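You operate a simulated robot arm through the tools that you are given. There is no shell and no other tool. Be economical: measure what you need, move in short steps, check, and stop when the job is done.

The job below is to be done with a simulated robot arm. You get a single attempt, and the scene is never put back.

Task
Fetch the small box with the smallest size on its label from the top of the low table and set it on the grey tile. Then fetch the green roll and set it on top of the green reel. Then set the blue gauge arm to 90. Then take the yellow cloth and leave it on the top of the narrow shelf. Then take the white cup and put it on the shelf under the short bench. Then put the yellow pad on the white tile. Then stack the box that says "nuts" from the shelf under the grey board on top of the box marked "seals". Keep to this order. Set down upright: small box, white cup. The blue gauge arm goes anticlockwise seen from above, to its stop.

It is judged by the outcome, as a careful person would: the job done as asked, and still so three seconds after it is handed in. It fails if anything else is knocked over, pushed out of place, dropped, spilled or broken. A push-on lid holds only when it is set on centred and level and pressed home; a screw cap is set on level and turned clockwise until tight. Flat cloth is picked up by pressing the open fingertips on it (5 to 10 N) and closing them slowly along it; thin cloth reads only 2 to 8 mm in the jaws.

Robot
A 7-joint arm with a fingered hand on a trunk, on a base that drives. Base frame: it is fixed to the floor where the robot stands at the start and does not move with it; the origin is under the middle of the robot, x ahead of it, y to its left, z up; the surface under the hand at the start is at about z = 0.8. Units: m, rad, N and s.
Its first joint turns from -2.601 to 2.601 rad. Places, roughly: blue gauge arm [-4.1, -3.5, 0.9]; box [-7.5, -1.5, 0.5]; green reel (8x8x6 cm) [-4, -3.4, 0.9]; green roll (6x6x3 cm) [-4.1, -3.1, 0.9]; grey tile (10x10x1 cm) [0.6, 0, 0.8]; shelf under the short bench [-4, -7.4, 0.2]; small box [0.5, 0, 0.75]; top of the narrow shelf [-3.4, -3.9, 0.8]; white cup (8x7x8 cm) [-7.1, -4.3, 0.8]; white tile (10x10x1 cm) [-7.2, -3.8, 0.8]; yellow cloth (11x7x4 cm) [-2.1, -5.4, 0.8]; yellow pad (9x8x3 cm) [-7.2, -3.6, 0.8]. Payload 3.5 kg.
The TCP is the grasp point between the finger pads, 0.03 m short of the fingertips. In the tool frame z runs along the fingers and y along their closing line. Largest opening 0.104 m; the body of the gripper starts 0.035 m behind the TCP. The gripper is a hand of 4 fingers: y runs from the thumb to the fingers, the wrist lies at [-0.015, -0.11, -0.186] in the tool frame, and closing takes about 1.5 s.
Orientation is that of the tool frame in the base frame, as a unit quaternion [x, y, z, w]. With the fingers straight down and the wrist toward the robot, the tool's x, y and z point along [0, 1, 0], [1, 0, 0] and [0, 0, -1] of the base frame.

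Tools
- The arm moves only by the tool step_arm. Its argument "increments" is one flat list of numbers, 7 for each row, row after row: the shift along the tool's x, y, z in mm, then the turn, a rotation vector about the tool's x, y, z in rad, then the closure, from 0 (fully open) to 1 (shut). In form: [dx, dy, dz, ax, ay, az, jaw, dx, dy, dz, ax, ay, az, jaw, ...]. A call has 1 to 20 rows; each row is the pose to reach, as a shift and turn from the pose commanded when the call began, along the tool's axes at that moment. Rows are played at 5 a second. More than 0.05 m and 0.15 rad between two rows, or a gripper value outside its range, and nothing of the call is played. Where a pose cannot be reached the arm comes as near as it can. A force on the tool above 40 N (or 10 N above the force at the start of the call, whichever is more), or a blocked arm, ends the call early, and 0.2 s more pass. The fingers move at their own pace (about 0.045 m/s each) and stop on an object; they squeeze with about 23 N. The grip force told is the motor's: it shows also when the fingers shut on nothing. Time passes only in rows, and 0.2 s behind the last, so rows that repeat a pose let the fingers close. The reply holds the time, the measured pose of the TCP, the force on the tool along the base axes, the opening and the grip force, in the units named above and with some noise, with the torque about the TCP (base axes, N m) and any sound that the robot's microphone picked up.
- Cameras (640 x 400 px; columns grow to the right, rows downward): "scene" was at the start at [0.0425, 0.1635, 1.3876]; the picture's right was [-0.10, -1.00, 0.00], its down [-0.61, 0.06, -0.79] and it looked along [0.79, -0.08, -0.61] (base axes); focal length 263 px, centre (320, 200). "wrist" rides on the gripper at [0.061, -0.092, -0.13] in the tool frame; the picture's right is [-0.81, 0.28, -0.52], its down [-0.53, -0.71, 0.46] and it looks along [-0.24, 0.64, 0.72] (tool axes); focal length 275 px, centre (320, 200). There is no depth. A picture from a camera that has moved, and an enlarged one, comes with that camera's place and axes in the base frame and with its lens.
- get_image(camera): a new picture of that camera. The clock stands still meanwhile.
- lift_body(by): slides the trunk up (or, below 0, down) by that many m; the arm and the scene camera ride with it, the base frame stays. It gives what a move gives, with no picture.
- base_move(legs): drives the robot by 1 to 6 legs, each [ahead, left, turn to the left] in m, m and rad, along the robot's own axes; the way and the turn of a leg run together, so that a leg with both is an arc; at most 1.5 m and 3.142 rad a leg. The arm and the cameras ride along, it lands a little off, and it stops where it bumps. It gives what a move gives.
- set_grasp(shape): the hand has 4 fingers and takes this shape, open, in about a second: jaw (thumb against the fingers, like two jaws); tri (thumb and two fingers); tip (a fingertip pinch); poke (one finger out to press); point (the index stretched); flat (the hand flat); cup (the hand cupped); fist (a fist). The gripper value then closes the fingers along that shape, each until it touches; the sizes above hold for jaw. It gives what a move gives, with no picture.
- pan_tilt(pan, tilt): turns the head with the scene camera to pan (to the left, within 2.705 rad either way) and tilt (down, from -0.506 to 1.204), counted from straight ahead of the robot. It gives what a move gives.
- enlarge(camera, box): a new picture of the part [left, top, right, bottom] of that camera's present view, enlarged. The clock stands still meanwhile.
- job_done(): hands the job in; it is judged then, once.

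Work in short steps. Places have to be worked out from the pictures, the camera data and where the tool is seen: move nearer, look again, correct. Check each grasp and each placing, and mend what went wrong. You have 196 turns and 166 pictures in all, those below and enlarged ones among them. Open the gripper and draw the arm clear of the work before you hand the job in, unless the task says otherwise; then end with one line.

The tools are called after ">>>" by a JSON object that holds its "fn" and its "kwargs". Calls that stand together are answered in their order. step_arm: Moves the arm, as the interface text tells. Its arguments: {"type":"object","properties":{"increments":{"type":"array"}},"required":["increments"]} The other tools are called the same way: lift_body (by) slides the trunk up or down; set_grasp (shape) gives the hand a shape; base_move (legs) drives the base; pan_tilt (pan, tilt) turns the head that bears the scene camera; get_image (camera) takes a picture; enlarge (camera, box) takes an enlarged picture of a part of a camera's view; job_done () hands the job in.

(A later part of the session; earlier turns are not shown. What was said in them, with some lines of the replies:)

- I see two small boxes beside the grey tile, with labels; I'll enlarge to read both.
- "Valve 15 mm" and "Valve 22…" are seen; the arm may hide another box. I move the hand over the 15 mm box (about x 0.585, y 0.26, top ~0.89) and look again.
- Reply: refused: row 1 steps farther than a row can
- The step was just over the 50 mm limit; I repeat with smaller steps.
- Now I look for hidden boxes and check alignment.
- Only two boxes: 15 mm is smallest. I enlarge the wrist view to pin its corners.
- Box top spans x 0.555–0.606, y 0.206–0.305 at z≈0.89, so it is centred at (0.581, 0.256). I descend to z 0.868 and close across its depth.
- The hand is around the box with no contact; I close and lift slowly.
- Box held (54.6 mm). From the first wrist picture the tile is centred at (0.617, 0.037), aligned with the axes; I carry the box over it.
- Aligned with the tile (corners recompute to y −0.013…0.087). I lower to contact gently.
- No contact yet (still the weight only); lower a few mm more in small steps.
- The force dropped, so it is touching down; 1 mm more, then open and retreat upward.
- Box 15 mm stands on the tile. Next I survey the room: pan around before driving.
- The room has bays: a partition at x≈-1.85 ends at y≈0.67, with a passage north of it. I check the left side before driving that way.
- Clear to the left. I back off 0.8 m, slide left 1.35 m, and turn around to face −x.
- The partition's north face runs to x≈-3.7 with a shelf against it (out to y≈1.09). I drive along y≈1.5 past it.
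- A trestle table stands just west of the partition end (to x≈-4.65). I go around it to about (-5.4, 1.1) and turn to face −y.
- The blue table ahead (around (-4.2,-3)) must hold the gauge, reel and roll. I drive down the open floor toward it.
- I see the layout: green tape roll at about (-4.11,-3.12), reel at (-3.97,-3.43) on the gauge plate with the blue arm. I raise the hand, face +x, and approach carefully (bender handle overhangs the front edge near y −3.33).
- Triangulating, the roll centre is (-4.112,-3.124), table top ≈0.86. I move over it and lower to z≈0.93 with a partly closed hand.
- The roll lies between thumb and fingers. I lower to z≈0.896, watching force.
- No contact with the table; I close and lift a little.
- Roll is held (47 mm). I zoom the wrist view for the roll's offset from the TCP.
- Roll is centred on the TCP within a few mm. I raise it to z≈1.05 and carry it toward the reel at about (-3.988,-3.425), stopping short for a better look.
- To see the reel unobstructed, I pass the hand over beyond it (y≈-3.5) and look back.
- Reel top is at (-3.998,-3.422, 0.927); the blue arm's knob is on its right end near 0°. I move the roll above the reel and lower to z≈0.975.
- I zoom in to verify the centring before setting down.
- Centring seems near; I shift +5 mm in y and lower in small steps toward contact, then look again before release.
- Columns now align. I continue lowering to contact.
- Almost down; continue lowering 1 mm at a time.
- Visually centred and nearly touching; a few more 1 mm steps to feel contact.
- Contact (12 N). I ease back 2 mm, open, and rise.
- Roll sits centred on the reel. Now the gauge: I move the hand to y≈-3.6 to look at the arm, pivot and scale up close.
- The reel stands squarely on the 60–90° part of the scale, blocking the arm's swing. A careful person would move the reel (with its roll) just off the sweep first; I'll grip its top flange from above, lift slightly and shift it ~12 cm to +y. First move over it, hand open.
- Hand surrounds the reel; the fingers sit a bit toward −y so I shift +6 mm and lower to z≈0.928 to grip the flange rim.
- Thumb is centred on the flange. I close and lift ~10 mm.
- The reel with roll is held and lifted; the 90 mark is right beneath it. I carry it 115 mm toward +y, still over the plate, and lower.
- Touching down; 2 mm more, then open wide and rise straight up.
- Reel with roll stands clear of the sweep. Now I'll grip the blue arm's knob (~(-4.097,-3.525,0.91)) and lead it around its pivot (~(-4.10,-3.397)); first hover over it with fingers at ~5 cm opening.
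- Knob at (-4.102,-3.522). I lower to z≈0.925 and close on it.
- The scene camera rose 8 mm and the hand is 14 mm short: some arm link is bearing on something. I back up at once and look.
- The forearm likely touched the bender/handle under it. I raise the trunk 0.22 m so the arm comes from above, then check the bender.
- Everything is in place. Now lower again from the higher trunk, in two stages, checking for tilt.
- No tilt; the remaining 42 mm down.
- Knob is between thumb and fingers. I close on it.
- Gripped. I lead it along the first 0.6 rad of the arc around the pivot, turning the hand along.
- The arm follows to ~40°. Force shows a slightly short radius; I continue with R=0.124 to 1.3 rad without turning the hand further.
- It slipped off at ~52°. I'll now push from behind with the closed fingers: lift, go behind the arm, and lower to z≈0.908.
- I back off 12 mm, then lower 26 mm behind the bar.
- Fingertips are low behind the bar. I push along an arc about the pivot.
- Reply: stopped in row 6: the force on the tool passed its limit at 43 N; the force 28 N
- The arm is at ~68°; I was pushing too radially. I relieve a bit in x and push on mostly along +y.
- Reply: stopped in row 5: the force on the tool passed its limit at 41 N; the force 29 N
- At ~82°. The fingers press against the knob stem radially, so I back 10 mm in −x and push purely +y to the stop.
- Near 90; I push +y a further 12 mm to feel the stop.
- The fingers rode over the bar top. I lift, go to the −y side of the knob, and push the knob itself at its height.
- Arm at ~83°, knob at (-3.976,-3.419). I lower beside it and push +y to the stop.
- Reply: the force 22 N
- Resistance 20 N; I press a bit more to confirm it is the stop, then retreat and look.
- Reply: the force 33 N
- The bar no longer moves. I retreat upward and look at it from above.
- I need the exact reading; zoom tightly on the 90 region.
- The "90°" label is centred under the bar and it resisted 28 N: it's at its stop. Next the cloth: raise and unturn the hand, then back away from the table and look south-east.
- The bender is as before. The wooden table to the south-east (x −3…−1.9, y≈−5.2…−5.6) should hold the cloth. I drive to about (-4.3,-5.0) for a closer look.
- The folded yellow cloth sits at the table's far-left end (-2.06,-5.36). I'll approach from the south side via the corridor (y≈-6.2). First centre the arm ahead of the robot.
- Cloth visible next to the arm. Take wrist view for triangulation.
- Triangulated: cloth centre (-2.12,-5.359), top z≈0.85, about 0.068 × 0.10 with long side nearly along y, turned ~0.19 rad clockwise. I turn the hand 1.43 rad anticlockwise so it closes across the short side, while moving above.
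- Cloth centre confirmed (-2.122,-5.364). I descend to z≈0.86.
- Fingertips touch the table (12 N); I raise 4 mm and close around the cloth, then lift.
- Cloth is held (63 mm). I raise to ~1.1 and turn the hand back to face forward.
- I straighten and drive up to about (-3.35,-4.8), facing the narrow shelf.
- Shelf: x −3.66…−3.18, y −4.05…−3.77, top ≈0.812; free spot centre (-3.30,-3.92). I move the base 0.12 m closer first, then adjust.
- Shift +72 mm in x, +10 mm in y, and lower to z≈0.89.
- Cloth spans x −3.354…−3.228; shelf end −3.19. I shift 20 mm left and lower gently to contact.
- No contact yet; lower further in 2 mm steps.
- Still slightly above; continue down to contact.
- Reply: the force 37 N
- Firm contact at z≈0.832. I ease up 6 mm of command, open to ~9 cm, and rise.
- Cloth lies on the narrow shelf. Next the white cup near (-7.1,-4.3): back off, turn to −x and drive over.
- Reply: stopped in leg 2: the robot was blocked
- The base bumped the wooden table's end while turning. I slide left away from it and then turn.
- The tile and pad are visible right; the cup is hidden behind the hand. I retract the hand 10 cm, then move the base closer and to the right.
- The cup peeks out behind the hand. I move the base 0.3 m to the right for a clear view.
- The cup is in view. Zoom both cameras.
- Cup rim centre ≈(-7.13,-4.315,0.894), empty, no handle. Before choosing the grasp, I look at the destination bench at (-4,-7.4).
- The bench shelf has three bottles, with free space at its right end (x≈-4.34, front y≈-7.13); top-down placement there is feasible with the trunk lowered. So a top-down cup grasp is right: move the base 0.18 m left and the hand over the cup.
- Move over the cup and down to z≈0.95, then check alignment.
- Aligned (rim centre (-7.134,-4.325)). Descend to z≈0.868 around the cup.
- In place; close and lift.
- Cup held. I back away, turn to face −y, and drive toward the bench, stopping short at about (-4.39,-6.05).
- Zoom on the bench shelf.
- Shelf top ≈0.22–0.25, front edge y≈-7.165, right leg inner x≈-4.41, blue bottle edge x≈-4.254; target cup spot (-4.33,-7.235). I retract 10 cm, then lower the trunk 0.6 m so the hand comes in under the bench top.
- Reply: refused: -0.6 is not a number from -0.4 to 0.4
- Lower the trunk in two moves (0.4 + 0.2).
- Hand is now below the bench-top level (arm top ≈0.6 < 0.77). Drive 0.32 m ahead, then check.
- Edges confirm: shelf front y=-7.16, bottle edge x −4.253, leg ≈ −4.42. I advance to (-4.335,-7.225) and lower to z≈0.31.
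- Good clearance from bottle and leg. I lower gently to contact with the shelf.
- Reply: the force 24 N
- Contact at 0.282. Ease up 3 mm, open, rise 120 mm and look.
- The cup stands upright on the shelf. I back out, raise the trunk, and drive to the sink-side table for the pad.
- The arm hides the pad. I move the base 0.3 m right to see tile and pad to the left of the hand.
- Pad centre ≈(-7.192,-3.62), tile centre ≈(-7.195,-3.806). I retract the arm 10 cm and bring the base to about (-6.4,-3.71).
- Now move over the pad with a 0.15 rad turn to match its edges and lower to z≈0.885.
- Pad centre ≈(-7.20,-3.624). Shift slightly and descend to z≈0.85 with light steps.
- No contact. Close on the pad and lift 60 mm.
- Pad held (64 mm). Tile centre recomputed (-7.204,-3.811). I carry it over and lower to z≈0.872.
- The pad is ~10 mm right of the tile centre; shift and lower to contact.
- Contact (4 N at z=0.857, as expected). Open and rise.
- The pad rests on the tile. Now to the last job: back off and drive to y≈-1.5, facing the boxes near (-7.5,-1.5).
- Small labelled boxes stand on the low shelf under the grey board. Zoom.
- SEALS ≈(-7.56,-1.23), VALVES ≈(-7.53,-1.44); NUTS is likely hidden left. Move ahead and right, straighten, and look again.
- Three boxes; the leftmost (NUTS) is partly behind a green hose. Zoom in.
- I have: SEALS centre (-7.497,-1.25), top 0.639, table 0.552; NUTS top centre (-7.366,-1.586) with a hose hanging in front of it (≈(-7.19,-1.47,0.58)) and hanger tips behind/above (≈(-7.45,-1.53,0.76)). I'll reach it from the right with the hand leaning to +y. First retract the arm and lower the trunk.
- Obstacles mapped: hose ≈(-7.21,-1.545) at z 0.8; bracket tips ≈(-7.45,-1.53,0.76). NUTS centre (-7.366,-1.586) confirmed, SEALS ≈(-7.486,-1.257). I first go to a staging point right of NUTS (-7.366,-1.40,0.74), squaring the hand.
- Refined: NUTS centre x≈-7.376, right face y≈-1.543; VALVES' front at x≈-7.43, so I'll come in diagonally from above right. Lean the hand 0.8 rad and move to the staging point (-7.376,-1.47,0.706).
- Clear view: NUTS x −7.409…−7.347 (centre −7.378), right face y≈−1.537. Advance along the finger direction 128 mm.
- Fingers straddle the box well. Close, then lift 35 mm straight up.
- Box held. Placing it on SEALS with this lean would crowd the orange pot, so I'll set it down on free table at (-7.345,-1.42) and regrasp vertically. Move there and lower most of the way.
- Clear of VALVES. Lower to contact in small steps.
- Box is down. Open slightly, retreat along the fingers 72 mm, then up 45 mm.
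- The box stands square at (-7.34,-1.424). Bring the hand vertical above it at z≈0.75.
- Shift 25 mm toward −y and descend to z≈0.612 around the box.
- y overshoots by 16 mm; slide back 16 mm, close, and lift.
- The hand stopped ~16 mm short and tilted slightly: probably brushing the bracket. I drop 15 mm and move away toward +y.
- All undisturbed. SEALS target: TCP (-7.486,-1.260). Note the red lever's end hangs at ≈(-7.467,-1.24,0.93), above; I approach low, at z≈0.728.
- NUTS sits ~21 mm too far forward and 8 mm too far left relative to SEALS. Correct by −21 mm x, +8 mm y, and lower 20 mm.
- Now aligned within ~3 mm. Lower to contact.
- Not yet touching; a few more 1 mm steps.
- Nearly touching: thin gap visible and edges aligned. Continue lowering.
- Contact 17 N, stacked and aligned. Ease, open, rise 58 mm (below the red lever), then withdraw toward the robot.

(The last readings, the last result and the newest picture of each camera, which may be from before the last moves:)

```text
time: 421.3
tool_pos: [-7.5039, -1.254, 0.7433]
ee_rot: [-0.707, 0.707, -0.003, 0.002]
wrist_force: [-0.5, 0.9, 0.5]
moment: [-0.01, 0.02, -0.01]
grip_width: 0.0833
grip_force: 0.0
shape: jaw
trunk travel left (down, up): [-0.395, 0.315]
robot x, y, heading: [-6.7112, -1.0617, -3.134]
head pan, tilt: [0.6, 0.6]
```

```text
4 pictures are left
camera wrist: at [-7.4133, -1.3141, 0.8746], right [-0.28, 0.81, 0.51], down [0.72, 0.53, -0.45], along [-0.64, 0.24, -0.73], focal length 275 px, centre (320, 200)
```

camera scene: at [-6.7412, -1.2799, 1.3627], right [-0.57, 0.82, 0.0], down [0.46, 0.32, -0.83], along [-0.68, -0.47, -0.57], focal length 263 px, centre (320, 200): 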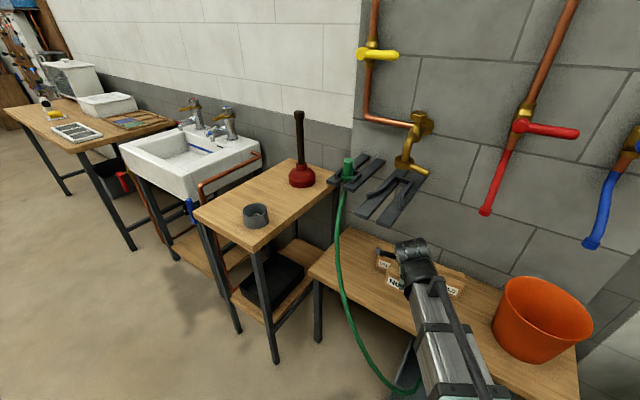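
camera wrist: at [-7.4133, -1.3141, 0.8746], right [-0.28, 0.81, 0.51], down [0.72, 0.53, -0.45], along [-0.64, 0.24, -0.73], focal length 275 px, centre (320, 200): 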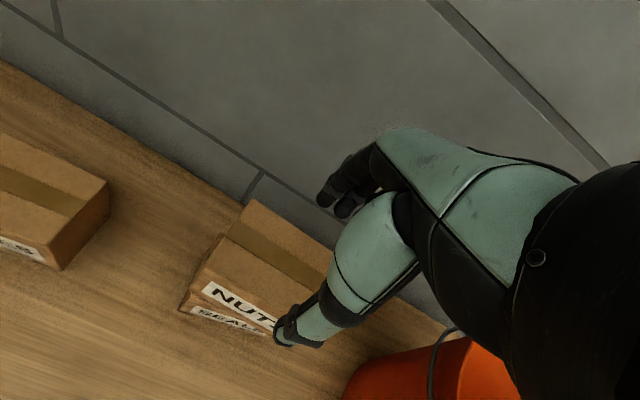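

Stack is upright. Rise 12 mm more and withdraw toward the robot.

>>> {"fn": "step_arm", "kwargs": {"increments": [0, 0, -12, 0, 0, 0, 0.2, 0, -30, -12, 0, 0, 0, 0.2, 0, -70, -14, 0, 0, 0, 0.2, 0, -110, -18, 0, 0, 0, 0.2, 0, -150, -22, 0, 0, 0, 0.2, 0, -190, -30, 0, 0, 0, 0.2, 0, -190, -30, 0, 0, 0, 0.2]}}

>>> {"fn": "base_move", "kwargs": {"legs": [[-0.45, 0, 0]]}}

>>> {"fn": "get_image", "kwargs": {"camera": "scene"}}

```text
time: 422.9
tool_pos: [-7.3151, -1.2551, 0.7766]
ee_rot: [-0.706, 0.708, -0.002, 0.001]
wrist_force: [-0.3, 0.2, -0.2]
moment: [0.0, 0.0, 0.01]
grip_width: 0.0829
grip_force: 0.1
shape: jaw
trunk travel left (down, up): [-0.395, 0.315]
robot x, y, heading: [-6.7176, -1.0632, -3.138]
head pan, tilt: [0.6, 0.6]
```

```text
time: 425.6
tool_pos: [-6.8623, -1.253, 0.7747]
ee_rot: [-0.706, 0.708, -0.003, 0.001]
wrist_force: [-0.3, 0.3, 0.0]
moment: [0.01, -0.02, 0.04]
grip_width: 0.0829
grip_force: 0.0
shape: jaw
trunk travel left (down, up): [-0.395, 0.315]
robot x, y, heading: [-6.2599, -1.0623, -3.138]
head pan, tilt: [0.6, 0.6]
```

```text
3 pictures are left
camera scene: at [-6.2856, -1.2779, 1.3625], right [-0.57, 0.82, 0.0], down [0.46, 0.32, -0.83], along [-0.68, -0.47, -0.56], focal length 263 px, centre (320, 200)
```

scene: 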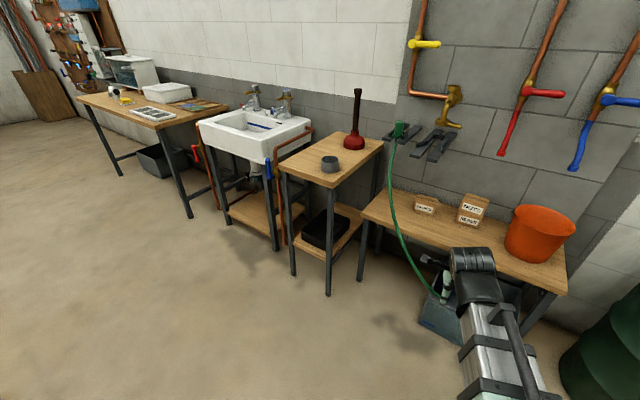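

The NUTS box stands on SEALS with everything around it undisturbed, the hand is open and clear. I hand the job in.

>>> {"fn": "job_done", "kwargs": {}}

```text
The job is handed in.
```

All seven tasks are done in the order given and handed in. To swing the blue gauge arm to 90 I first had to move the green reel, with the roll on it, about 12 cm out of the way, and I left it there because the arm now occupies its old spot.
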